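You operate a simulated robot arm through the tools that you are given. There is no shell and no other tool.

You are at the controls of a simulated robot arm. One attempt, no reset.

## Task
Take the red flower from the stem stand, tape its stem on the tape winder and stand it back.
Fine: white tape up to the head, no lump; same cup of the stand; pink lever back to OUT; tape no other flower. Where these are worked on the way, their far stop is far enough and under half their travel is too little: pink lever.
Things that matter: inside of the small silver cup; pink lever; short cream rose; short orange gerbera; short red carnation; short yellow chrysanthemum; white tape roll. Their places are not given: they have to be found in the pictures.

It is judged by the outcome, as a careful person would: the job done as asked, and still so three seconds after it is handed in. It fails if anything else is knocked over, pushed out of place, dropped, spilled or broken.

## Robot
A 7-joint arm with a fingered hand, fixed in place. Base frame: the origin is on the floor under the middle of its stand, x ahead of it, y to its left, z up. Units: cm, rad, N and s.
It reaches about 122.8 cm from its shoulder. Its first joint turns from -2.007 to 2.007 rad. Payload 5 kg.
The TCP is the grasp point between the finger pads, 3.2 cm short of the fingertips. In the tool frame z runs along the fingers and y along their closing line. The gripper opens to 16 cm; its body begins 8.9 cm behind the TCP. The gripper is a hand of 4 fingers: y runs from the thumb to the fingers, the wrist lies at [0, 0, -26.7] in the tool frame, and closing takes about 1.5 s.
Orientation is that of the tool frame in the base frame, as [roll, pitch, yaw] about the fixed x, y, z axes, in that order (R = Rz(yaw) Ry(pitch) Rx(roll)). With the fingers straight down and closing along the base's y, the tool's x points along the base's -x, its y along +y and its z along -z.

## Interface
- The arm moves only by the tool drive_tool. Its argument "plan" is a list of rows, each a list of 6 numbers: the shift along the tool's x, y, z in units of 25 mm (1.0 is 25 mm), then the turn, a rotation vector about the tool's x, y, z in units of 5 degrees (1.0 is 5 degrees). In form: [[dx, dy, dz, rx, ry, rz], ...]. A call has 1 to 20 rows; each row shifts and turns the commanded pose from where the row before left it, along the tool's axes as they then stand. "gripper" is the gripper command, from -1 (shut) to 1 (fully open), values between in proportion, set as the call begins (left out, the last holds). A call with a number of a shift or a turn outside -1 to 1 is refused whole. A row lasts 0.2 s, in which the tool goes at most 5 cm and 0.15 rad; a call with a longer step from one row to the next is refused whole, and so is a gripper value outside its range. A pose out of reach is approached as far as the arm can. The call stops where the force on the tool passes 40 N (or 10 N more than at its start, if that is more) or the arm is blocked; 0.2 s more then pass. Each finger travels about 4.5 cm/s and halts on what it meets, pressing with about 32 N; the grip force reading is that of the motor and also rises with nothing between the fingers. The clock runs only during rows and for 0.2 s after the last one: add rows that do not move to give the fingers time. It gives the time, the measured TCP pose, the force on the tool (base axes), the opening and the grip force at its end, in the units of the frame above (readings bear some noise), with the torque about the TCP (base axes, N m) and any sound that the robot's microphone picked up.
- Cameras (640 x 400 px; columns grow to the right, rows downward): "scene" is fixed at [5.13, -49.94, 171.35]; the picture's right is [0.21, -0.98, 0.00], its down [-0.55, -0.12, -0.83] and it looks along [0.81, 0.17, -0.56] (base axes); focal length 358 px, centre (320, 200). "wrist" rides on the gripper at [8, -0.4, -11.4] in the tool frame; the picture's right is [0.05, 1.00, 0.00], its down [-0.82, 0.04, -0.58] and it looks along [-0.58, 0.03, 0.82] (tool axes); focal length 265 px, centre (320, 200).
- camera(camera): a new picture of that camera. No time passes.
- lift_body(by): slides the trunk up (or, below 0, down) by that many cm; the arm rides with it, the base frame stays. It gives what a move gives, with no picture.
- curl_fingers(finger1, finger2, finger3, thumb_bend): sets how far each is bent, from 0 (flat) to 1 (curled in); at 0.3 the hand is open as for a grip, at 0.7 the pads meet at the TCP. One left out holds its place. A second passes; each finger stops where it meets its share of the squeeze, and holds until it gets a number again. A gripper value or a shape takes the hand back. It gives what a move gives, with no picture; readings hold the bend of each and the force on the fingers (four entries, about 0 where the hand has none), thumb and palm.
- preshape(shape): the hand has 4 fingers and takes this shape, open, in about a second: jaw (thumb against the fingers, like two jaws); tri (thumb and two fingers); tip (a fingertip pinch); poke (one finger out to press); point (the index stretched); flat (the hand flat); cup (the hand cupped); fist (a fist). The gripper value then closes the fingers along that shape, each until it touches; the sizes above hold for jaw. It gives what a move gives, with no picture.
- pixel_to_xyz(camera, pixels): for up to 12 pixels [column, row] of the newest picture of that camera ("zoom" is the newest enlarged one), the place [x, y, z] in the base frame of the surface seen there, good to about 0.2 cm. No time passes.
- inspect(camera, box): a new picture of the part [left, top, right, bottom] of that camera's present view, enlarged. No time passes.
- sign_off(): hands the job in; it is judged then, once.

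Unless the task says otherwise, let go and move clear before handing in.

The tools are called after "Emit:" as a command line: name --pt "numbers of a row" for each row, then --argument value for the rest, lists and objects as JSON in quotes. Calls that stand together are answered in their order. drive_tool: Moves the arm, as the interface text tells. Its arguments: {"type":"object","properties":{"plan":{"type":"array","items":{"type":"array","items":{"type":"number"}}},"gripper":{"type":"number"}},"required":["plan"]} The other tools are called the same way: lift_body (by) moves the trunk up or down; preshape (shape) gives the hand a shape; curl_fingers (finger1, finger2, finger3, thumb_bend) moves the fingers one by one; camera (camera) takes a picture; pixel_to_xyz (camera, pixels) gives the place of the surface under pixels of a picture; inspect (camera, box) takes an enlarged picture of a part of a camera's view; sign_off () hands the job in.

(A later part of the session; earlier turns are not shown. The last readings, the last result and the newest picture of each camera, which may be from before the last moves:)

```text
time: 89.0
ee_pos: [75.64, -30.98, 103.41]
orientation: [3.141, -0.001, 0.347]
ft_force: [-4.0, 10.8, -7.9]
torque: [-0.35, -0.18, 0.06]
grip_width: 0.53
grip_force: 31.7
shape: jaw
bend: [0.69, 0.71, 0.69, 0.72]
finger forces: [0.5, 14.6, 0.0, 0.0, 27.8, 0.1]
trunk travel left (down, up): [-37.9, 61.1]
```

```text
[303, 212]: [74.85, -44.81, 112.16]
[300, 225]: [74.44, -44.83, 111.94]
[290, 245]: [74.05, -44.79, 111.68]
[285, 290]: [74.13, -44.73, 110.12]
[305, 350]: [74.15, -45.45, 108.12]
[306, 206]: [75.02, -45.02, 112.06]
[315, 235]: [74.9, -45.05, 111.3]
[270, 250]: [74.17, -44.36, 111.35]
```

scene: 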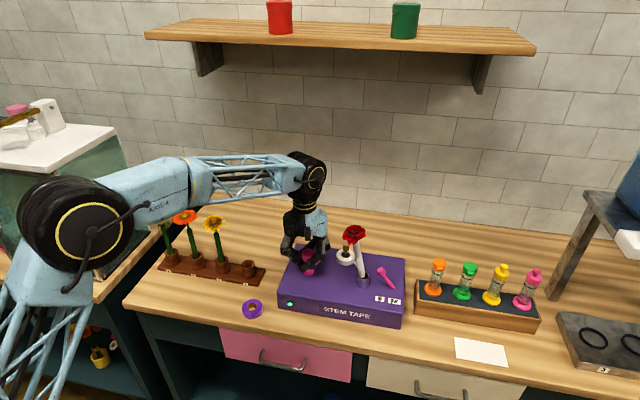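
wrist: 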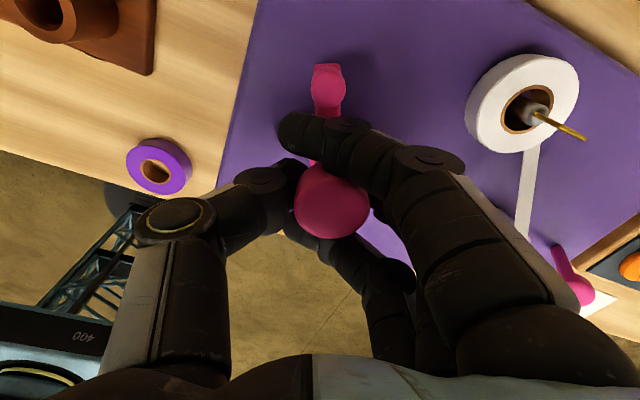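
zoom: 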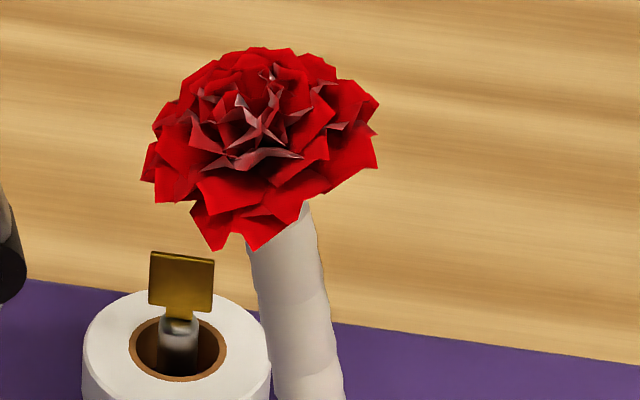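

White reaches at least z≈112, at the narrow neck, so the winding looks complete or nearly so. I release the crank and rise to get a better view of the neck before deciding.

Emit:
drive_tool --pt "0 0 0 0 0 0" --pt "0 0 0 0 0 0" --pt "0 0 0 0 0 0" --pt "0 0 0 0 0 0" --pt "0 0 -0.4 0 0 0" --pt "0 0 -0.5 0 0 0" --pt "0 0 -0.5 0 0 0" --pt "0 0 -0.5 0 0 0" --pt "0 0 -0.5 0 0 0" --pt "0 0 -0.5 0 0 0" --pt "0 0 -0.5 0 0 0" --pt "0 0 -0.5 0 0 0" --pt "0 0 -0.5 0 0 0" --pt "0 0 -0.5 0 0 0" --pt "0 0 -0.5 0 0 0" --pt "0 0 -0.5 0 0 0" --pt "0 0 0 0 0 0" --gripper -0.25

Emit:
camera --camera "scene"

Emit:
inspect --camera "scene" --box '[280, 210, 410, 320]'

```text
time: 92.7
ee_pos: [75.69, -30.97, 118.12]
orientation: [3.141, 0.0, 0.35]
ft_force: [0.1, 0.0, -0.3]
torque: [0.01, -0.02, -0.01]
grip_width: 5.95
grip_force: 0.0
shape: jaw
bend: [0.73, 0.73, 0.73, 0.7]
finger forces: [0.0, 0.0, 0.0, 0.0, 0.0, 0.1]
trunk travel left (down, up): [-37.9, 61.1]
```

```text
taken
```

scene: 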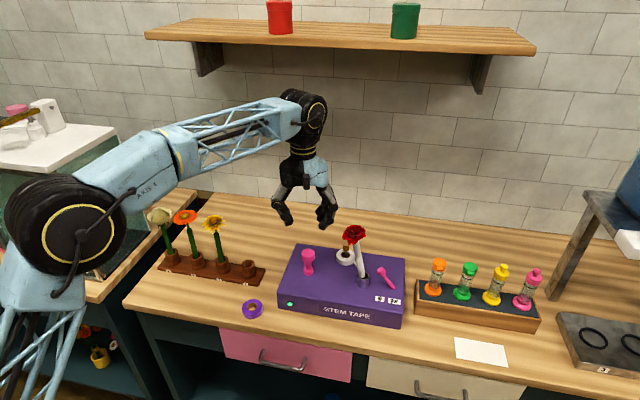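

```text
3.64 times, centred on (345, 265) of scene
```

zoom: 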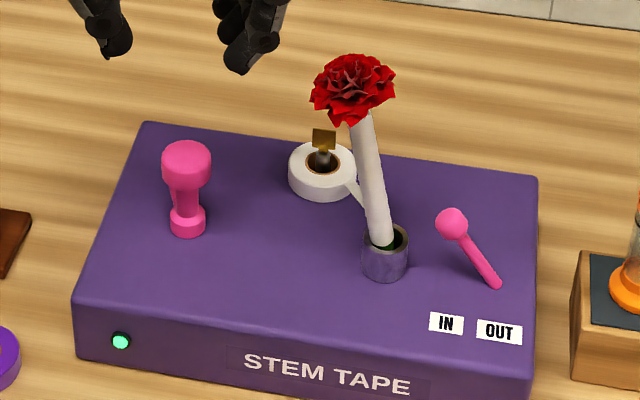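

The crank's handle now points away and the stem looks white to the head. I square the hand, draw back toward the robot and pitch up to view the stem from the front.

Emit:
drive_tool --pt "0 0 -0.2 0 0 1" --pt "0 0 -0.2 0 0 1" --pt "0 0 0 0 0 1" --pt "0 0 0 0 0 1" --pt "-0.6 0 0 0 0 0" --pt "-0.6 0 0 0 0 0" --pt "-0.6 0 0 0 0 0" --pt "-0.6 0 0 0 0 0" --pt "-0.6 0 0 0 0 0" --pt "-0.6 0 0 0 0 0" --pt "-0.6 0 0 0 0 0" --pt "-0.6 0 0 0 0 0" --pt "-0.6 0 0 0 0 0" --pt "-0.6 0 0 0 0 0" --pt "0 0 0 0 0 0"

Emit:
drive_tool --pt "0 0.3 0 0 1 0" --pt "0 0.3 0 0 1 0" --pt "0 0.3 0 0 1 0" --pt "0 0.3 0 0 1 0" --pt "0 0.3 0 0 1 0" --pt "0 0.3 0 0 1 0" --pt "0 0.3 0 0 1 0" --pt "0 0.3 0 0 1 0" --pt "0 0.3 0 0 1 0" --pt "0 0.3 0 0 1 0" --pt "0 0 0 0 1 0" --pt "0 0 0 0 1 0" --pt "0 0 0 0 1 0" --pt "0 0 0 0 1 0" --pt "0 0 0 0 1 0" --pt "0 0 0 0 1 0" --pt "0 0 0 0 1 0" --pt "0 0 0 0 1 0"

Emit:
camera --camera "wrist"

```text
time: 95.8
ee_pos: [60.57, -31.0, 119.28]
orientation: [-3.141, 0.0, 0.002]
ft_force: [-0.2, 0.4, 0.2]
torque: [0.03, 0.01, 0.0]
grip_width: 5.91
grip_force: 0.0
shape: jaw
bend: [0.73, 0.73, 0.73, 0.7]
finger forces: [0.0, 0.0, 0.1, 0.1, 0.1, 0.1]
trunk travel left (down, up): [-37.9, 61.1]
```

```text
time: 99.7
ee_pos: [60.68, -38.59, 119.0]
orientation: [0.131, -1.568, 3.012]
ft_force: [-0.2, 0.0, -0.1]
torque: [0.0, -0.03, 0.0]
grip_width: 5.91
grip_force: 0.0
shape: jaw
bend: [0.73, 0.73, 0.73, 0.7]
finger forces: [0.0, 0.0, 0.0, 0.1, 0.0, 0.0]
trunk travel left (down, up): [-37.9, 61.1]
```

```text
taken
```

wrist: 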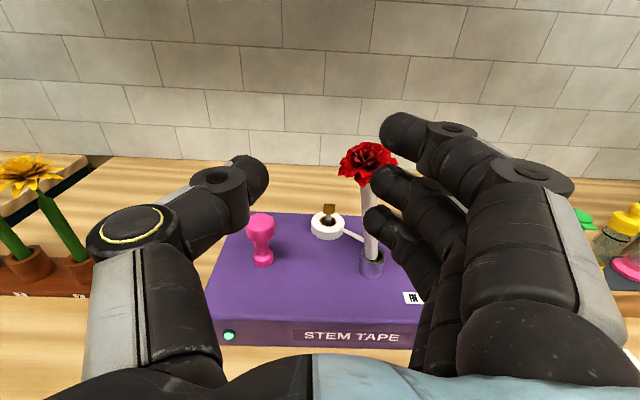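

I lower the hand to look at the neck from below the head's height, staying in front of the machine.

Emit:
drive_tool --pt "-0.62 0.2 0 0 0 0" --pt "-0.62 0.2 0 0 0 0" --pt "-0.62 0.2 0 0 0 0" --pt "-0.62 0.2 0 0 0 0" --pt "-0.62 0.2 0 0 0 0" --pt "-0.62 0.2 0 0 0 0" --pt "-0.62 0.2 0 0 0 0" --pt "-0.62 0.2 0 0 0 0" --pt "-0.62 0.2 0 0 0 0" --pt "-0.62 0.2 0 0 0 0" --pt "0 0 0 0 0 0"

Emit:
camera --camera "wrist"

```text
time: 102.0
ee_pos: [60.84, -43.38, 103.64]
orientation: [0.268, -1.569, 2.873]
ft_force: [-0.6, 0.9, -0.1]
torque: [-0.02, 0.03, 0.01]
grip_width: 5.94
grip_force: 0.1
shape: jaw
bend: [0.73, 0.73, 0.73, 0.7]
finger forces: [0.0, 0.1, 0.1, 0.1, 0.0, 0.0]
trunk travel left (down, up): [-37.9, 61.1]
```

```text
taken
```

wrist: 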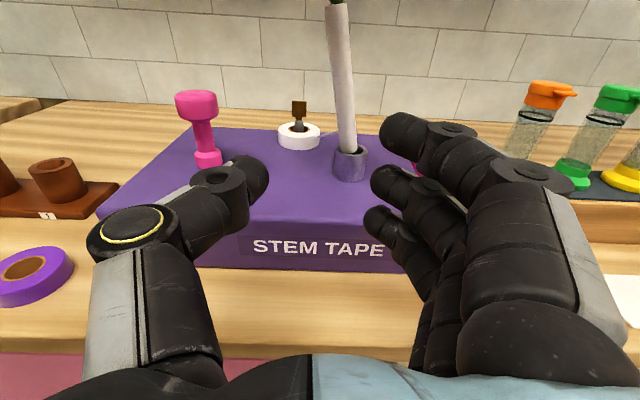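

The top edge hints at green at (337, 2). I raise the hand 5 cm to bring the neck into view.

Emit:
drive_tool --pt "0.5 0 0 0 0 0" --pt "0.5 0 0 0 0 0" --pt "0.5 0 0 0 0 0" --pt "0.5 0 0 0 0 0" --pt "0 0 0 0 0 0"

Emit:
camera --camera "wrist"

Emit:
inspect --camera "wrist" --box '[290, 0, 420, 100]'

```text
time: 103.2
ee_pos: [60.78, -43.56, 108.53]
orientation: [2.786, -1.57, 0.357]
ft_force: [0.2, 0.6, 0.0]
torque: [0.01, 0.01, -0.01]
grip_width: 5.94
grip_force: 0.1
shape: jaw
bend: [0.73, 0.73, 0.73, 0.7]
finger forces: [0.0, 0.0, 0.1, 0.1, 0.0, 0.0]
trunk travel left (down, up): [-37.9, 61.1]
```

```text
taken
```

wrist: 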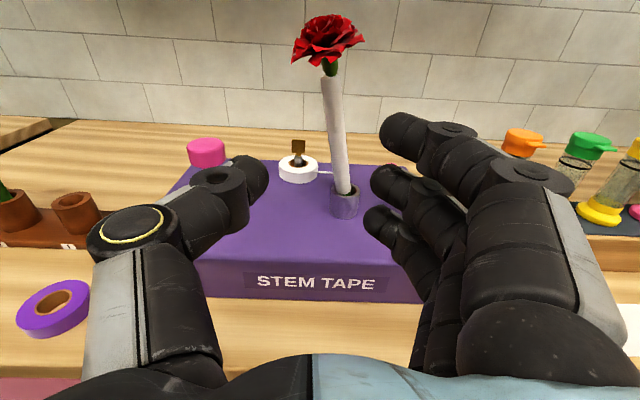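

```text
4.00 times, centred on (355, 50) of wrist
```

zoom: 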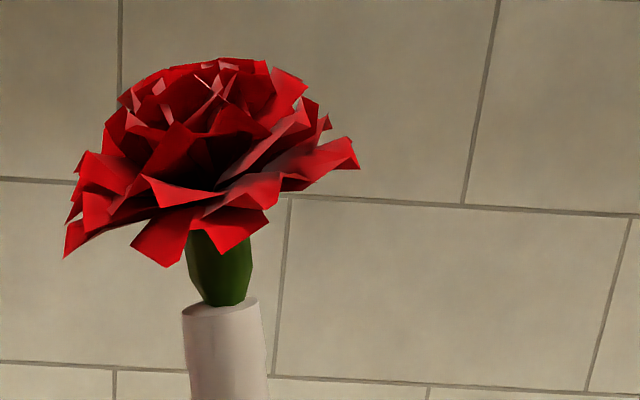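

The tape runs up the whole stem and ends flat just under the green calyx of the head. I look at the bands along the stem to see whether it is complete and even.

Emit:
inspect --camera "wrist" --box '[290, 60, 390, 220]'

Emit:
pixel_to_xyz --camera "wrist" --pixels '[[332, 78], [331, 84], [330, 70], [329, 62], [343, 185], [347, 192], [335, 110], [338, 135], [342, 165]]'

```text
2.50 times, centred on (340, 140) of wrist
```

zoom: 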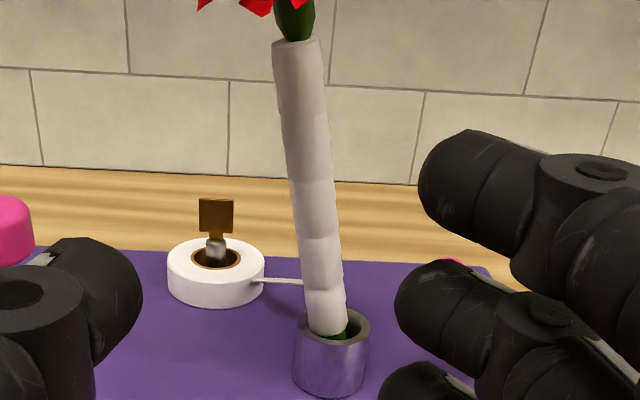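

```text
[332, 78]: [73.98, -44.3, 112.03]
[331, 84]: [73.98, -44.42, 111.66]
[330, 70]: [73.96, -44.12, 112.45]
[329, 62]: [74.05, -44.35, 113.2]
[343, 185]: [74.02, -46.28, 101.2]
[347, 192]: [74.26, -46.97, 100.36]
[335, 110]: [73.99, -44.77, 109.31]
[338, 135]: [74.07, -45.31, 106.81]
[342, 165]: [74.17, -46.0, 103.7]
```

Five even bands cover the stem from the cup to the calyx, with no lump, so winding is done. Next the lever goes back to OUT: I move in front of it and measure.

Emit:
drive_tool --pt "-0.34 0.55 0 0 0 0" --pt "-0.34 0.55 0 0 0 0" --pt "-0.34 0.55 0 0 0 0" --pt "-0.34 0.55 0 0 0 0" --pt "-0.34 0.55 0 0 0 0" --pt "-0.34 0.55 0 0 0 0" --pt "0 0 0 0 0 0" --gripper -0.45

Emit:
camera --camera "wrist"

Emit:
inspect --camera "wrist" --box '[230, 60, 390, 230]'

```text
time: 104.8
ee_pos: [60.77, -51.83, 103.53]
orientation: [1.875, -1.57, 1.266]
ft_force: [-0.1, -0.8, 0.2]
torque: [-0.02, -0.05, 0.02]
grip_width: 4.46
grip_force: 0.1
shape: jaw
bend: [0.73, 0.73, 0.73, 0.7]
finger forces: [0.1, 0.1, 0.0, 0.0, 0.0, 0.0]
trunk travel left (down, up): [-37.9, 61.1]
```

```text
taken
```

wrist: 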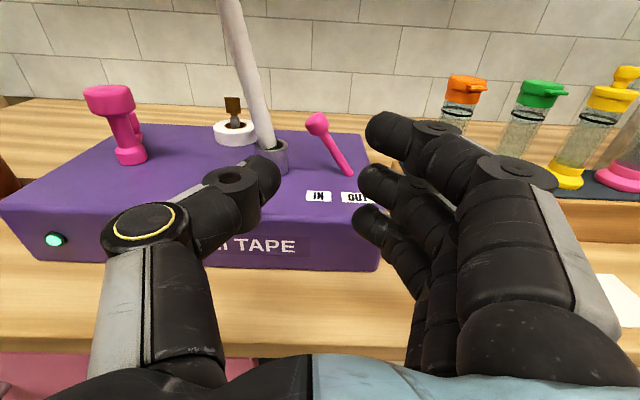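

```text
2.35 times, centred on (310, 145) of wrist
```

zoom: 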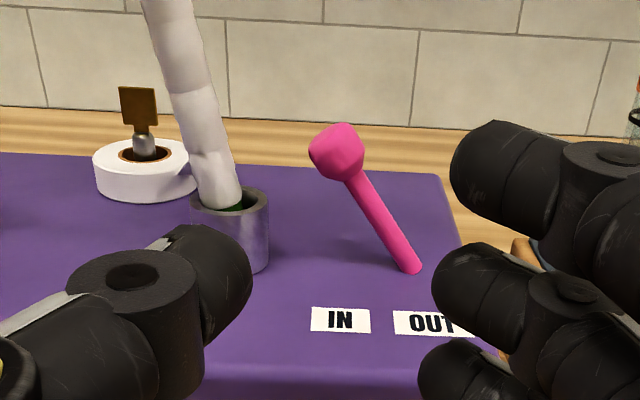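

The lever leans to IN: knob at zoom (336, 150), foot at (412, 268). I measure it and the stem edge.

Emit:
pixel_to_xyz --camera "zoom" --pixels '[[336, 150], [313, 150], [362, 155], [345, 130], [365, 190], [385, 220], [400, 245], [412, 268], [222, 180], [236, 190], [205, 140], [218, 120]]'

```text
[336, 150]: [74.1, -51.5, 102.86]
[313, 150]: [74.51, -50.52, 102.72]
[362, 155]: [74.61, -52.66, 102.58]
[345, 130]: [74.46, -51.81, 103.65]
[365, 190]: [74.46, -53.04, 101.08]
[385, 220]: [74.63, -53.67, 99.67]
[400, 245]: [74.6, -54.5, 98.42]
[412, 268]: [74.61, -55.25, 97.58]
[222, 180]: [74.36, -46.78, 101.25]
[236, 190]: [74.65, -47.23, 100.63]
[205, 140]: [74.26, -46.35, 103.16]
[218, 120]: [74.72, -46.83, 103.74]
```

Knob centre is (75.0, -51.5, 102.9), its cup-side edge at y -50.5. I widen to 5.4 cm, align at y -52.5, z 103 so both sides clear the stick, and advance.

Emit:
drive_tool --pt "-0.21 0.27 0 0 0 0" --pt "0 0 0 0 0 0" --pt "0 0 0.4 0 0 0" --pt "0 0 0.4 0 0 0" --pt "0 0 0.4 0 0 0" --pt "0 0 0.4 0 0 0" --pt "0 0 0.4 0 0 0" --pt "0 0 0.4 0 0 0" --pt "0 0 0.4 0 0 0" --pt "0 0 0.4 0 0 0" --pt "0 0 0 0 0 0" --gripper -0.325

Emit:
camera --camera "wrist"

Emit:
inspect --camera "scene" --box '[320, 210, 460, 330]'

```text
time: 107.2
ee_pos: [68.67, -52.5, 103.03]
orientation: [-3.003, -1.569, -0.137]
ft_force: [0.8, -0.1, 0.5]
torque: [0.02, 0.0, 0.03]
grip_width: 5.36
grip_force: 0.1
shape: jaw
bend: [0.73, 0.73, 0.73, 0.7]
finger forces: [0.1, 0.0, 0.0, 0.0, 0.0, 0.0]
trunk travel left (down, up): [-37.9, 61.1]
```

```text
taken
```

wrist: 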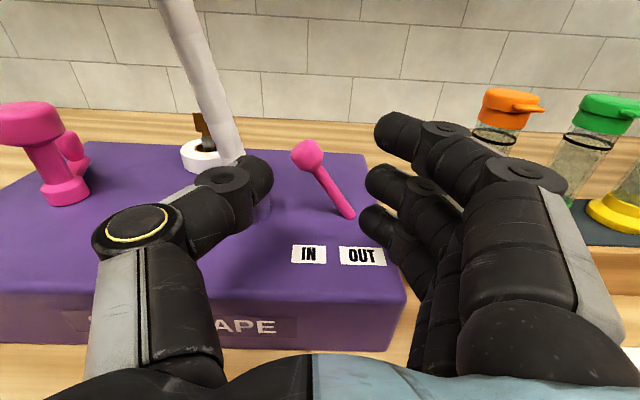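

```text
3.33 times, centred on (390, 270) of scene
```

zoom: 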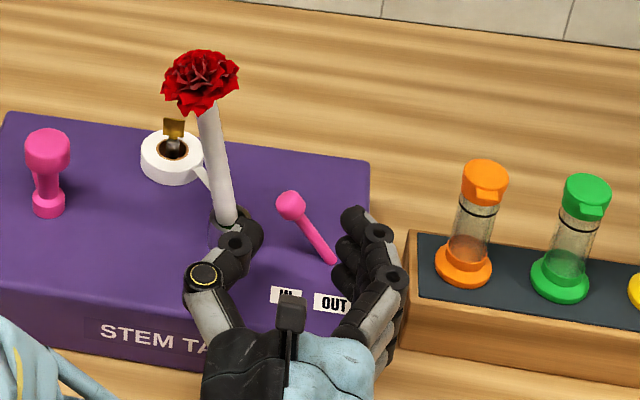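

The thumb must slip between the stem and the knob. I check the thumb tip's edges against the stem first.

Emit:
pixel_to_xyz --camera "wrist" --pixels '[[270, 180], [250, 165], [232, 168], [205, 180], [225, 180], [238, 158], [225, 145], [233, 140], [295, 155], [310, 150], [375, 235], [365, 210]]'

Emit:
inspect --camera "wrist" --box '[170, 100, 330, 230]'

```text
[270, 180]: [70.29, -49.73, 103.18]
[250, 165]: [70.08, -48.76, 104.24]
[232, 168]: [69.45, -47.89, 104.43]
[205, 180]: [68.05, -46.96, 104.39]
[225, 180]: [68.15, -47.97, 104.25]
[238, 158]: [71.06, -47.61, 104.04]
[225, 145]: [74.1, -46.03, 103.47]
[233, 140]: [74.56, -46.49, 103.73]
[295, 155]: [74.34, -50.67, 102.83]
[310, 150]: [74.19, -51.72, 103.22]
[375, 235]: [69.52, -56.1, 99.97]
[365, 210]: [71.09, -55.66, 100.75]
```

```text
3.08 times, centred on (250, 165) of wrist
```

zoom: 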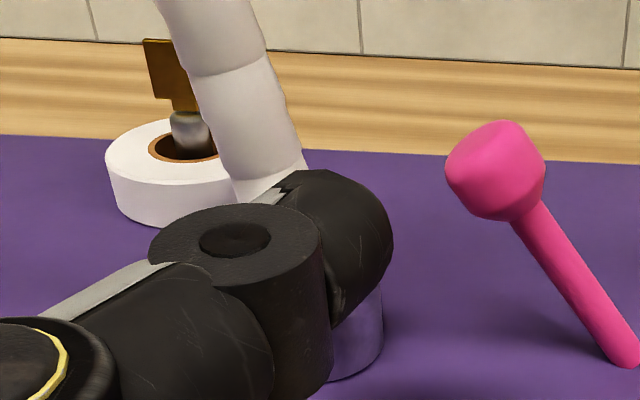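

There is about 0.7 cm between thumb and stem if I advance only so far that the thumb tip reaches the knob. I advance 3.8 cm with a slight shift away from the stem.

Emit:
drive_tool --pt "0 0.08 0.3 0 0 0" --pt "0 0 0.3 0 0 0" --pt "0 0 0.3 0 0 0" --pt "0 0 0.3 0 0 0" --pt "0 0 0.34 0 0 0" --pt "0 0 0 0 0 0"

Emit:
camera --camera "wrist"

Emit:
inspect --camera "scene" --box '[320, 210, 460, 330]'

```text
time: 108.7
ee_pos: [72.56, -52.76, 102.93]
orientation: [2.92, -1.571, 0.222]
ft_force: [0.3, 0.2, 0.1]
torque: [0.03, 0.01, 0.03]
grip_width: 5.37
grip_force: 0.0
shape: jaw
bend: [0.73, 0.73, 0.73, 0.7]
finger forces: [0.0, 0.1, 0.1, 0.0, 0.1, 0.1]
trunk travel left (down, up): [-37.9, 61.1]
```

```text
taken
```

wrist: 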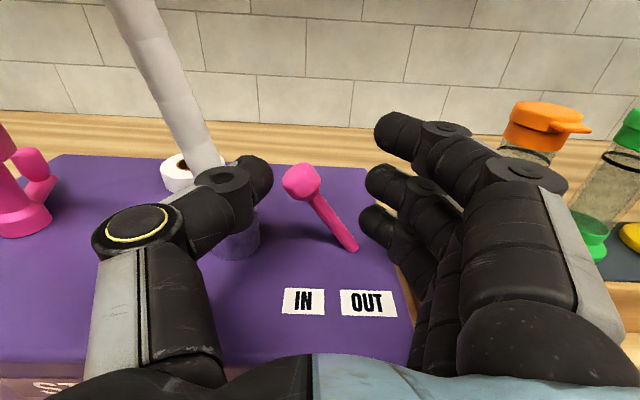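

```text
3.33 times, centred on (390, 270) of scene
```

zoom: 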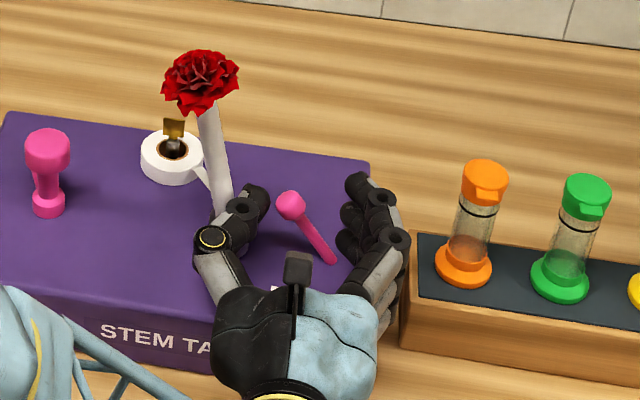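

The thumb is between stem and knob without contact. I now push the lever toward OUT by moving -y 3 cm.

Emit:
drive_tool --pt "0 0.2 0 0 0 0" --pt "0 0.2 0 0 0 0" --pt "0 0.2 0 0 0 0" --pt "0 0.2 0 0 0 0" --pt "0 0.2 0 0 0 0" --pt "0 0.2 0 0 0 0" --pt "0 0 0 0 0 0"

Emit:
camera --camera "wrist"

Emit:
inspect --camera "scene" --box '[320, 210, 460, 330]'

```text
time: 110.2
ee_pos: [72.52, -55.92, 102.88]
orientation: [-0.243, -1.57, -2.898]
ft_force: [-0.4, -0.3, -0.4]
torque: [0.0, 0.01, 0.01]
grip_width: 5.43
grip_force: 0.1
shape: jaw
bend: [0.73, 0.73, 0.73, 0.7]
finger forces: [0.1, 0.0, 0.0, 0.1, 0.0, 0.0]
trunk travel left (down, up): [-37.9, 61.1]
```

```text
taken
```

wrist: 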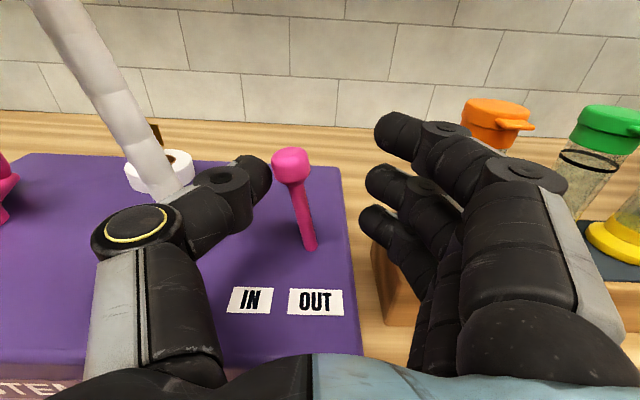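

```text
3.33 times, centred on (390, 270) of scene
```

zoom: 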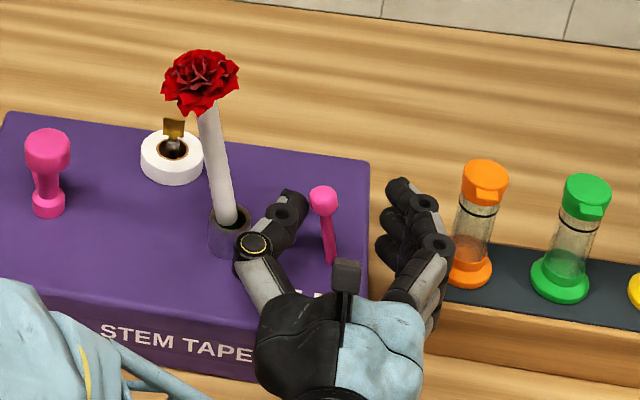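

The lever has swung most of the way and the tape has let go, but it still leans slightly toward IN. I narrow the hand to 3 cm, which brings the thumb across and pulls the fingers away from the bottle, and move 0.4 cm further.

Emit:
drive_tool --pt "0 0 0 0 0 0" --pt "0 0 0 0 0 0" --pt "0 0 0 0 0 0" --pt "0 0.08 0 0 0 0" --pt "0 0.08 0 0 0 0" --pt "0 0 0 0 0 0" --gripper -0.625

Emit:
camera --camera "wrist"

Emit:
inspect --camera "scene" --box '[320, 210, 460, 330]'

```text
time: 111.7
ee_pos: [72.66, -56.03, 103.09]
orientation: [-0.083, -1.57, -3.059]
ft_force: [-0.5, 1.1, 0.1]
torque: [0.02, -0.01, 0.03]
grip_width: 3.04
grip_force: 0.1
shape: jaw
bend: [0.73, 0.73, 0.73, 0.7]
finger forces: [0.1, 0.0, 0.0, 0.1, 0.8, 0.0]
trunk travel left (down, up): [-37.9, 61.1]
```

```text
taken
```

wrist: 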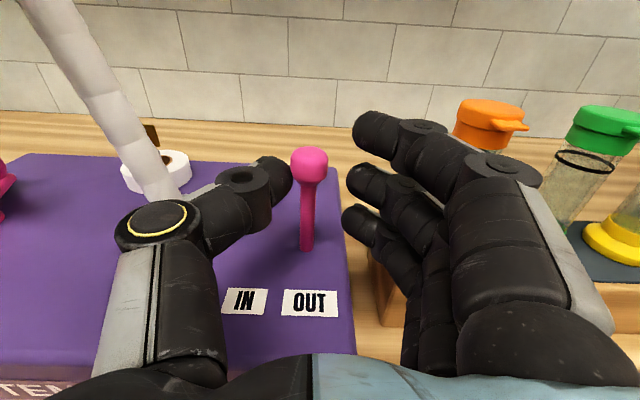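

```text
3.33 times, centred on (390, 270) of scene
```

zoom: 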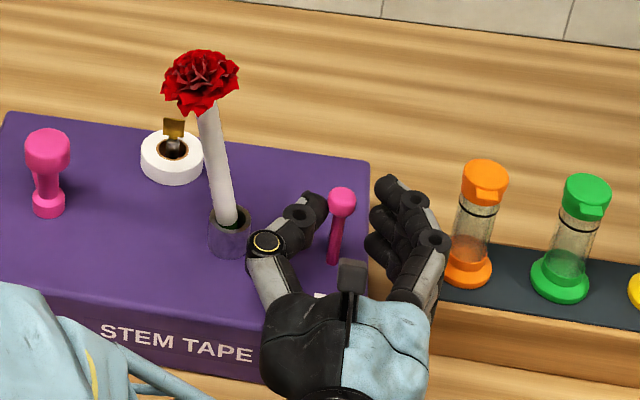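

The lever looks upright at OUT again; the thumb presses with 0.8 N. I measure the knob against its original y≈-55.45.

Emit:
pixel_to_xyz --camera "wrist" --pixels '[[310, 165], [296, 165], [325, 165], [308, 200], [306, 230], [305, 245]]'

Emit:
drive_tool --pt "0 0.1 0 0 0 0" --pt "0 0.1 0 0 0 0" --pt "0 0 0 0 0 0"

Emit:
camera --camera "wrist"

Emit:
pixel_to_xyz --camera "wrist" --pixels '[[314, 165], [300, 165], [329, 165], [312, 200], [310, 230], [309, 245]]'

```text
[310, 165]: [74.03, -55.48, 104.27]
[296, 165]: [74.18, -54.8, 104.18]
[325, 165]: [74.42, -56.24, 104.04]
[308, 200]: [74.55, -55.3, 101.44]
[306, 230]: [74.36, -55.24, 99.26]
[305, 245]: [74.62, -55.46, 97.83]
```

```text
time: 112.5
ee_pos: [72.68, -56.67, 102.91]
orientation: [2.858, -1.571, 0.285]
ft_force: [-1.4, 4.8, 0.1]
torque: [-0.03, 0.01, 0.17]
grip_width: 3.19
grip_force: 0.1
shape: jaw
bend: [0.73, 0.73, 0.73, 0.7]
finger forces: [0.0, 0.1, 0.1, 0.0, 4.5, 0.1]
trunk travel left (down, up): [-37.9, 61.1]
```

```text
taken
```

wrist: 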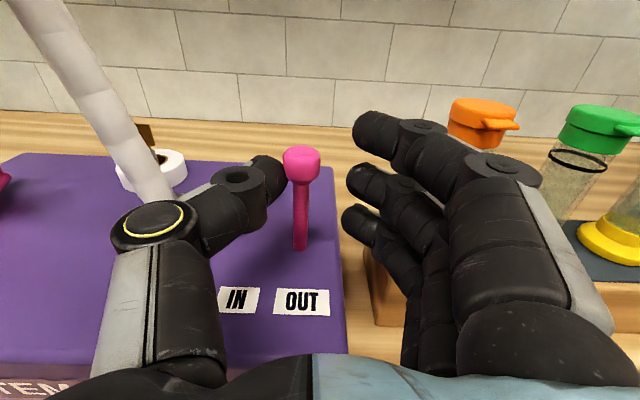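

```text
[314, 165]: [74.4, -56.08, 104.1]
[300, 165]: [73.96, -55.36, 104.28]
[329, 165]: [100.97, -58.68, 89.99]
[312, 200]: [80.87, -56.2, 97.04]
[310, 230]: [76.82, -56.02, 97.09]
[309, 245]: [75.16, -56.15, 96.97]
```

The lever is at its OUT stop (knob back at y≈-55.5, thumb meets 4.5 N). I ease off 0.6 cm and draw straight back.

Emit:
drive_tool --pt "0 -0.24 0 0 0 0" --pt "0 0 -0.3 0 0 0" --pt "0 0 -0.5 0 0 0" --pt "0 0 -0.5 0 0 0" --pt "0 0 -0.5 0 0 0" --pt "0 0 -0.5 0 0 0" --pt "0 0 -0.5 0 0 0" --pt "0 0 -0.5 0 0 0" --pt "0 0 -0.5 0 0 0" --pt "0 0 -0.5 0 0 0" --pt "0 0 -0.5 0 0 0" --pt "0 0 0 0 0 0"

Emit:
camera --camera "wrist"

Emit:
inspect --camera "scene" --box '[280, 210, 440, 330]'

```text
time: 115.0
ee_pos: [60.57, -56.17, 102.92]
orientation: [-0.265, -1.571, -2.876]
ft_force: [0.1, 0.4, 0.0]
torque: [-0.01, 0.01, 0.01]
grip_width: 3.05
grip_force: 0.1
shape: jaw
bend: [0.73, 0.73, 0.73, 0.7]
finger forces: [0.0, 0.1, 0.0, 0.0, 0.1, 0.0]
trunk travel left (down, up): [-37.9, 61.1]
```

```text
taken
```

wrist: 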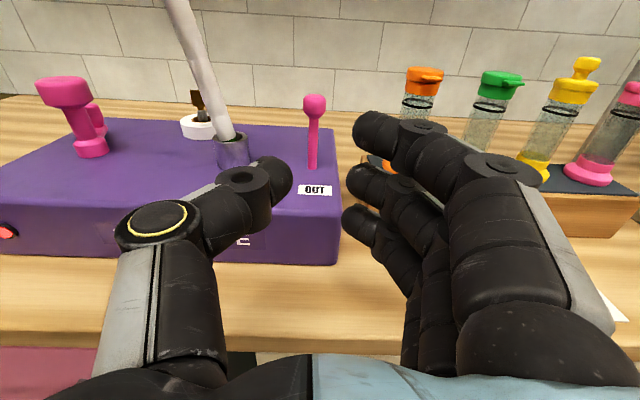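

```text
3.33 times, centred on (360, 270) of scene
```

zoom: 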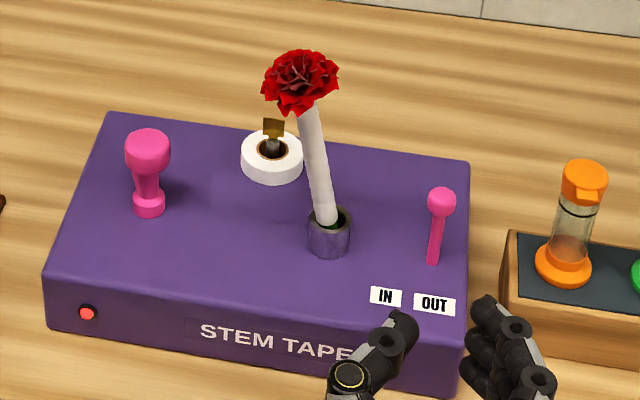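

The lamp is red again, lever at OUT, the tape is free, and the flower leans about 10° to +y. I line up in front of its stem with a 6 cm opening at z≈106.9.

Emit:
drive_tool --pt "0.26 -0.7 0 0 0 0" --pt "0.26 -0.7 0 0 0 0" --pt "0.26 -0.7 0 0 0 0" --pt "0.26 -0.7 0 0 0 0" --pt "0.26 -0.7 0 0 0 0" --pt "0.26 -0.85 0 0 0 0" --pt "0 0 0 0 0 0" --pt "0 0 0 0 0 0" --gripper -0.25

Emit:
camera --camera "wrist"

Emit:
pixel_to_xyz --camera "wrist" --pixels '[[320, 60], [322, 90], [325, 120], [328, 150], [332, 180], [318, 40]]'

```text
time: 116.8
ee_pos: [60.58, -45.18, 106.83]
orientation: [0.427, -1.57, 2.717]
ft_force: [-0.4, -1.3, 0.5]
torque: [0.02, -0.01, 0.05]
grip_width: 5.92
grip_force: 0.0
shape: jaw
bend: [0.73, 0.73, 0.73, 0.7]
finger forces: [0.0, 0.0, 0.0, 0.0, 0.0, 0.0]
trunk travel left (down, up): [-37.9, 61.1]
```

```text
taken
```

wrist: 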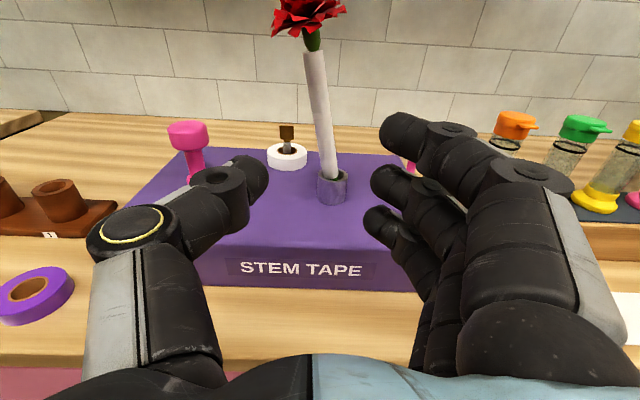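

```text
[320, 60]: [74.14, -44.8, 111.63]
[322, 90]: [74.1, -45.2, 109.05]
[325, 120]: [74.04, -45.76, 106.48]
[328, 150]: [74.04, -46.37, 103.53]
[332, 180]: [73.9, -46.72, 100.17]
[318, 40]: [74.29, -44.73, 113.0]
```

The stem at TCP height is near y -45.5. I advance to put it slightly palm-side of the TCP, as it settled before.

Emit:
drive_tool --pt "0 0.12 0.5 0 0 0" --pt "0 0 0.5 0 0 0" --pt "0 0 0.5 0 0 0" --pt "0 0 0.5 0 0 0" --pt "0 0 0.5 0 0 0" --pt "0 0 0.5 0 0 0" --pt "0 0 0.5 0 0 0" --pt "0 0 0.5 0 0 0" --pt "0 0 0.5 0 0 0" --pt "0 0 0.5 0 0 0" --pt "0 0 0.5 0 0 0" --pt "0 0 0.4 0 0 0" --pt "0 0 0.2 0 0 0" --pt "0 0 0 0 0 0"

Emit:
camera --camera "wrist"

Emit:
inspect --camera "scene" --box '[280, 190, 440, 330]'

```text
time: 119.8
ee_pos: [75.86, -45.48, 106.88]
orientation: [0.071, -1.57, 3.069]
ft_force: [0.0, 0.8, 1.0]
torque: [-0.01, 0.03, 0.02]
grip_width: 5.94
grip_force: 0.0
shape: jaw
bend: [0.73, 0.73, 0.73, 0.7]
finger forces: [0.1, 0.0, 0.0, 0.1, 0.0, 0.1]
trunk travel left (down, up): [-37.9, 61.1]
```

```text
taken
```

wrist: 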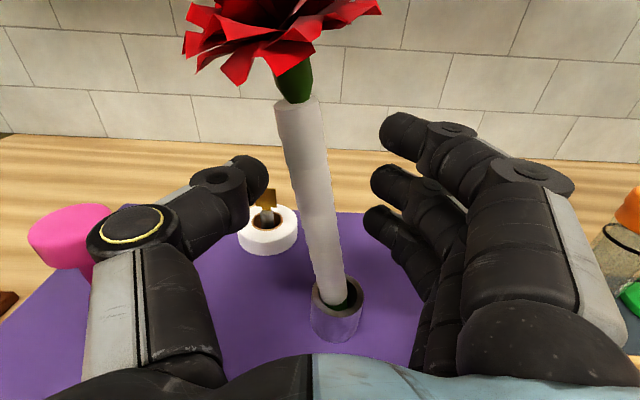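

```text
2.86 times, centred on (360, 260) of scene
```

zoom: 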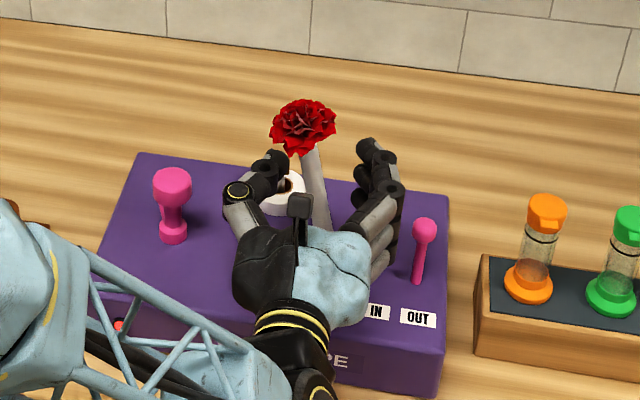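

The stem stands between thumb and fingers, leaning 9° or so. I roll the hand to match its lean, then close.

Emit:
drive_tool --pt "0 0 0 0 0 -0.9" --pt "0 0 0 0 0 -0.9" --pt "0 0 0 0 0 0"

Emit:
drive_tool --pt "0 0 0 0 0 0" --pt "0 0 0 0 0 0" --pt "0 0 0 0 0 0" --pt "0 0 0 0 0 0" --pt "0 0 0 0 0 0" --pt "0 0 0 0 0 0" --pt "0 0 0 0 0 0" --gripper -1

Emit:
camera --camera "wrist"

Emit:
pixel_to_xyz --camera "wrist" --pixels '[[320, 130], [320, 160], [320, 190], [320, 220], [320, 250], [320, 280]]'

```text
time: 120.7
ee_pos: [75.82, -45.42, 106.9]
orientation: [1.574, -1.413, 1.57]
ft_force: [-0.8, 1.2, 0.1]
torque: [0.0, -0.02, -0.01]
grip_width: 5.94
grip_force: 0.0
shape: jaw
bend: [0.73, 0.73, 0.73, 0.7]
finger forces: [0.0, 0.0, 0.1, 0.0, 0.0, 0.1]
trunk travel left (down, up): [-37.9, 61.1]
```

```text
time: 122.2
ee_pos: [75.83, -45.51, 106.93]
orientation: [1.571, -1.413, 1.569]
ft_force: [0.1, -1.1, 0.6]
torque: [-0.1, 0.0, 0.0]
grip_width: 0.0
grip_force: 31.6
shape: jaw
bend: [0.69, 0.63, 0.69, 0.67]
finger forces: [0.6, 0.0, 2.9, 0.1, 2.7, 0.0]
trunk travel left (down, up): [-37.9, 61.1]
```

```text
taken
```

wrist: 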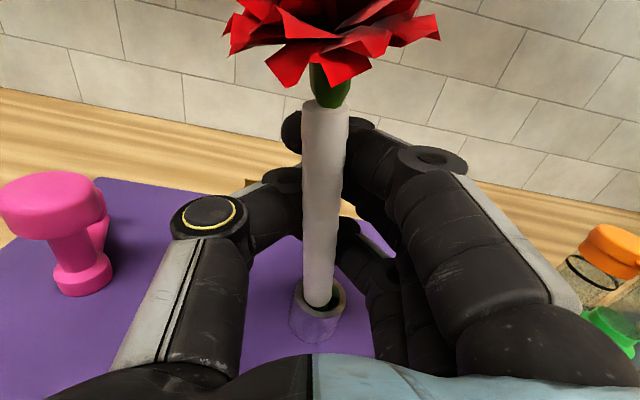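

```text
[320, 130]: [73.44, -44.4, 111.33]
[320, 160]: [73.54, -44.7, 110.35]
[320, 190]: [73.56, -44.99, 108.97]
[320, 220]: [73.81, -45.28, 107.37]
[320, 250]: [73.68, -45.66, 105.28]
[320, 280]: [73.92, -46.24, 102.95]
```

The grip is lighter this time (2.7 N at the thumb) with the stem 1.2 cm palm-side of the TCP. I reopen slightly, back off 0.8 cm and grip again for a firmer hold.

Emit:
drive_tool --pt "0 0 0 0 0 0" --pt "0 0 0 0 0 0" --pt "0 0 0 0 0 0" --pt "0 0 -0.16 0 0 0" --pt "0 0 -0.16 0 0 0" --pt "0 0 0 0 0 0" --gripper -0.5

Emit:
camera --camera "wrist"

Emit:
pixel_to_xyz --camera "wrist" --pixels '[[320, 130], [320, 160], [320, 190], [320, 220], [320, 250], [320, 280]]'

```text
time: 123.7
ee_pos: [75.12, -45.4, 106.9]
orientation: [1.575, -1.414, 1.57]
ft_force: [-0.3, 0.1, -0.1]
torque: [0.02, -0.03, -0.02]
grip_width: 3.94
grip_force: 0.0
shape: jaw
bend: [0.73, 0.73, 0.73, 0.7]
finger forces: [0.1, 0.0, 0.0, 0.0, 0.0, 0.0]
trunk travel left (down, up): [-37.9, 61.1]
```

```text
taken
```

wrist: 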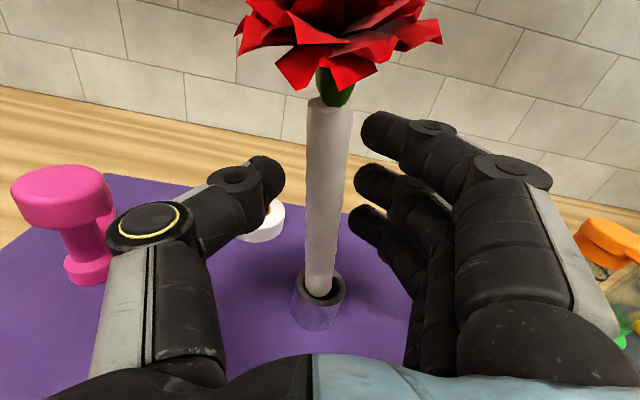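

```text
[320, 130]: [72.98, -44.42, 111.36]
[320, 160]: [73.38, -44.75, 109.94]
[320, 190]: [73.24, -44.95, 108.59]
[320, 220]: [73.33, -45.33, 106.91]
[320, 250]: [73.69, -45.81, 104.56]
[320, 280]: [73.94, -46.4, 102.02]
```

The stem now leans also about 6° toward the palm, 0.9 cm short of the TCP. I back off another 0.8 cm, pitch to match and close again.

Emit:
drive_tool --pt "0 0 -0.17 0 0.6 0" --pt "0 0 -0.17 0 0.6 0" --pt "0 0 0 0 0 0"

Emit:
drive_tool --pt "0 0 0 0 0 0" --pt "0 0 0 0 0 0" --pt "0 0 0 0 0 0" --pt "0 0 0 0 0 0" --pt "0 0 0 0 0 0" --pt "0 0 0 0 0 0" --gripper -1

Emit:
camera --camera "wrist"

Emit:
pixel_to_xyz --camera "wrist" --pixels '[[322, 130], [322, 160], [320, 190], [320, 220], [318, 250], [316, 280]]'

```text
time: 124.5
ee_pos: [74.24, -45.44, 106.78]
orientation: [0.99, -1.382, 2.163]
ft_force: [0.1, -0.6, -0.3]
torque: [-0.01, 0.0, 0.01]
grip_width: 3.95
grip_force: 0.1
shape: jaw
bend: [0.73, 0.73, 0.73, 0.7]
finger forces: [0.0, 0.0, 0.0, 0.1, 0.0, 0.1]
trunk travel left (down, up): [-37.9, 61.1]
```

```text
time: 125.8
ee_pos: [74.23, -45.53, 106.92]
orientation: [0.988, -1.383, 2.163]
ft_force: [3.5, -4.1, 3.4]
torque: [-0.01, -0.03, 0.0]
grip_width: 0.0
grip_force: 32.0
shape: jaw
bend: [0.68, 0.63, 0.67, 0.67]
finger forces: [5.8, 0.1, 7.6, 0.0, 0.5, 0.0]
trunk travel left (down, up): [-37.9, 61.1]
```

```text
taken
```

wrist: 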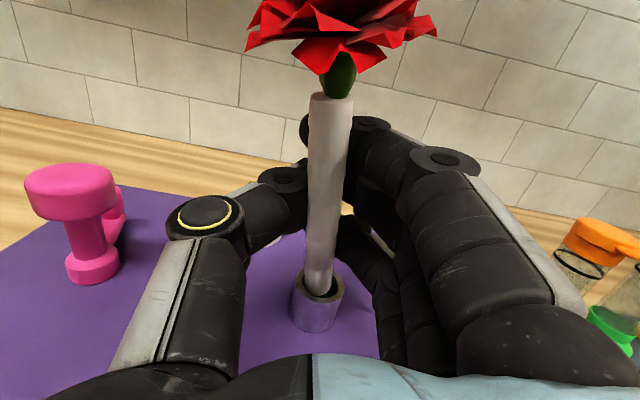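

```text
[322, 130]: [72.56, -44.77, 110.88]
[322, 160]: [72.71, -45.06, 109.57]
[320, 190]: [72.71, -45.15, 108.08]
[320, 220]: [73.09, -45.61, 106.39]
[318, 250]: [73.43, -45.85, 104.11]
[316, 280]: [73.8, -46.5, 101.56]
```

The stem now lies within 0.3 cm of the TCP and the fingers press 6–8 N. I lift 1 cm as a test and look for slip.

Emit:
drive_tool --pt "0.1 0 0 0 0 0" --pt "0.1 0 0 0 0 0" --pt "0.1 0 0 0 0 0" --pt "0.1 0 0 0 0 0" --pt "0 0 0 0 0 0"

Emit:
camera --camera "wrist"

Emit:
pixel_to_xyz --camera "wrist" --pixels '[[322, 130], [322, 160], [320, 190], [320, 220], [318, 250], [316, 280]]'

```text
time: 127.0
ee_pos: [74.2, -45.46, 107.72]
orientation: [0.993, -1.386, 2.16]
ft_force: [10.9, -9.0, -6.6]
torque: [0.04, -0.11, 0.06]
grip_width: 0.0
grip_force: 32.0
shape: jaw
bend: [0.68, 0.63, 0.67, 0.67]
finger forces: [5.7, 0.0, 7.6, 0.1, 0.8, 0.0]
trunk travel left (down, up): [-37.9, 61.1]
```

```text
taken
```

wrist: 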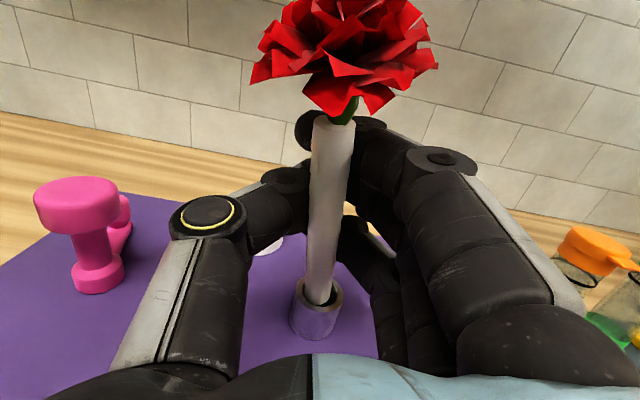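

```text
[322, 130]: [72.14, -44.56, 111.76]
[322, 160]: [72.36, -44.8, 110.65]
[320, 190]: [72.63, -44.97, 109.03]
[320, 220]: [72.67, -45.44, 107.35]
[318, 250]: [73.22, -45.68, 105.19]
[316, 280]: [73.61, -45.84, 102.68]
```

The flower slipped in the hand while staying jammed in the cup: the fingers push it sideways (tool force +10.9 x, -9 y). I go back down and shift the hand with those forces to balance the grip.

Emit:
drive_tool --pt "-0.2 0 0 0 0 0" --pt "-0.2 0.08 0.08 0 0 0" --pt "0 0.08 0.08 0 0 0" --pt "0 0 0 0 0 0"

```text
time: 128.1
ee_pos: [74.54, -45.68, 106.94]
orientation: [0.988, -1.382, 2.166]
ft_force: [-0.5, 0.7, 10.3]
torque: [-0.02, -0.07, 0.01]
grip_width: 0.0
grip_force: 32.0
shape: jaw
bend: [0.69, 0.63, 0.69, 0.67]
finger forces: [3.5, 0.1, 3.9, 0.0, 5.8, 0.1]
trunk travel left (down, up): [-37.9, 61.1]
```

Now the grip is balanced (3.5 + 3.9 N against 5.8 N, no side force). I look at how the stem stands before straightening and lifting.

Emit:
camera --camera "wrist"

Emit:
inspect --camera "wrist" --box '[250, 80, 400, 350]'

Emit:
pixel_to_xyz --camera "wrist" --pixels '[[325, 130], [324, 160], [322, 190], [320, 220], [318, 250], [316, 280]]'

```text
taken
```

wrist: 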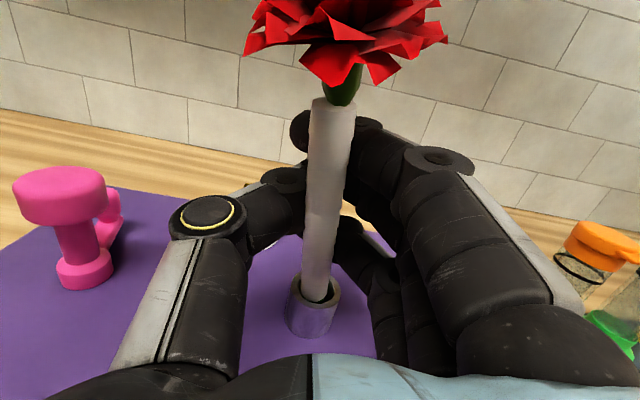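

```text
1.48 times, centred on (325, 215) of wrist
```

zoom: 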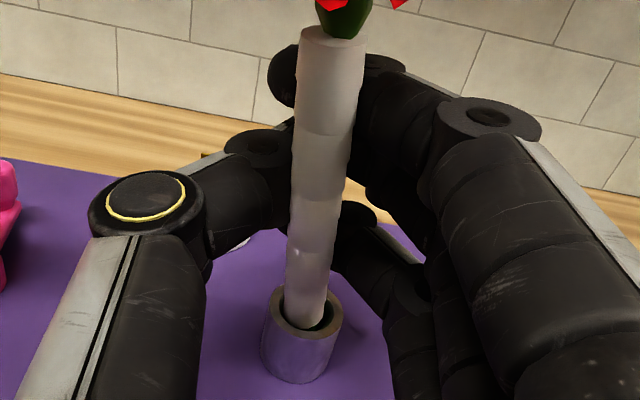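

```text
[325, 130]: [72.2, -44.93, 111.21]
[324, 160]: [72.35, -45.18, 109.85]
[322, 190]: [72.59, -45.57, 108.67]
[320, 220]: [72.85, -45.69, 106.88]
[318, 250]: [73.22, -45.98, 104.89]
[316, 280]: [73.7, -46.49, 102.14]
```

The stem leans about 9° each toward -x and +y. I straighten it about the cup by turning the hand upright while shifting (+1.3, -1.2) cm.

Emit:
drive_tool --pt "0 0.12 0.13 0 -0.47 0.485" --pt "0 0.12 0.13 0 -0.47 0.485" --pt "0 0.12 0.13 0 -0.47 0.485" --pt "0 0.12 0.13 0 -0.47 0.485" --pt "0 0 0 0 0 0"

Emit:
camera --camera "wrist"

Emit:
pixel_to_xyz --camera "wrist" --pixels '[[325, 130], [324, 160], [322, 190], [320, 220], [318, 250], [316, 280]]'

```text
time: 129.2
ee_pos: [75.9, -47.12, 107.07]
orientation: [-2.95, -1.508, -0.187]
ft_force: [-0.1, 0.1, -0.6]
torque: [-0.02, -0.03, 0.01]
grip_width: 0.0
grip_force: 32.5
shape: jaw
bend: [0.7, 0.63, 0.69, 0.67]
finger forces: [3.3, 0.0, 3.0, 0.0, 6.2, 0.0]
trunk travel left (down, up): [-37.9, 61.1]
```

```text
taken
```

wrist: 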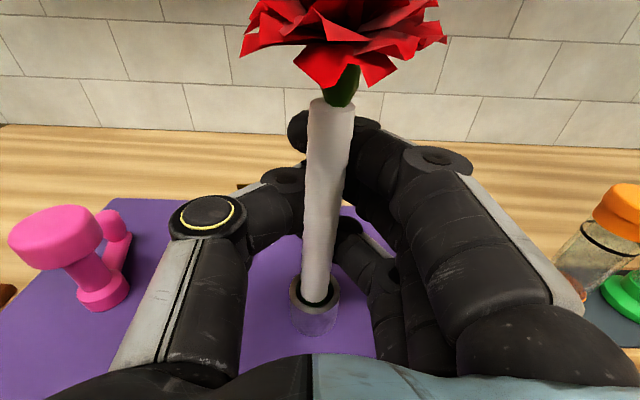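

```text
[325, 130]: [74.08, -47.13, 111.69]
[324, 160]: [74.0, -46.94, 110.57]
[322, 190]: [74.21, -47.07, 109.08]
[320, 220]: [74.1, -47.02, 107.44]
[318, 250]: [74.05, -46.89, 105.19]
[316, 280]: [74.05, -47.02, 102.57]
```

The stem is upright again, centred in the cup, with no side force. I lift vertically 3 cm with the trunk and check for slip.

Emit:
lift_body --by 3

Emit:
camera --camera "wrist"

Emit:
pixel_to_xyz --camera "wrist" --pixels '[[325, 130], [324, 160], [322, 190], [320, 220], [318, 250], [316, 280], [316, 300]]'

```text
time: 130.0
ee_pos: [75.8, -46.99, 110.1]
orientation: [-2.952, -1.509, -0.186]
ft_force: [-0.1, 0.2, -0.3]
torque: [0.01, 0.03, 0.0]
grip_width: 0.01
grip_force: 31.9
shape: jaw
bend: [0.7, 0.63, 0.69, 0.67]
finger forces: [3.1, 0.0, 3.1, 0.0, 6.0, 0.0]
trunk travel left (down, up): [-40.9, 58.1]
```

```text
taken
```

wrist: 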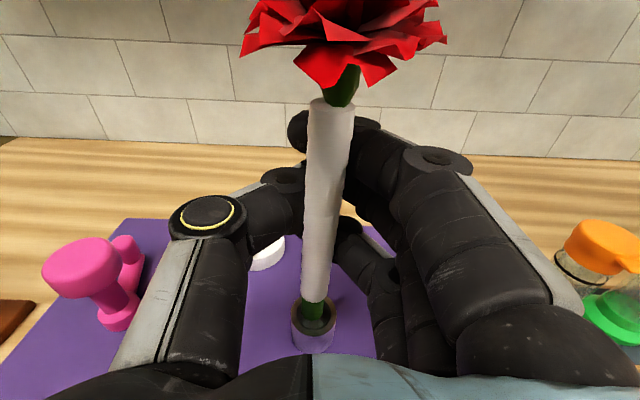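

```text
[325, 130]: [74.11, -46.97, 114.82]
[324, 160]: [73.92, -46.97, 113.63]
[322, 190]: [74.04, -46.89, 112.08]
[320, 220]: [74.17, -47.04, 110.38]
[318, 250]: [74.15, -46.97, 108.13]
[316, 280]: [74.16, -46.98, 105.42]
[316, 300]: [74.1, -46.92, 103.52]
```

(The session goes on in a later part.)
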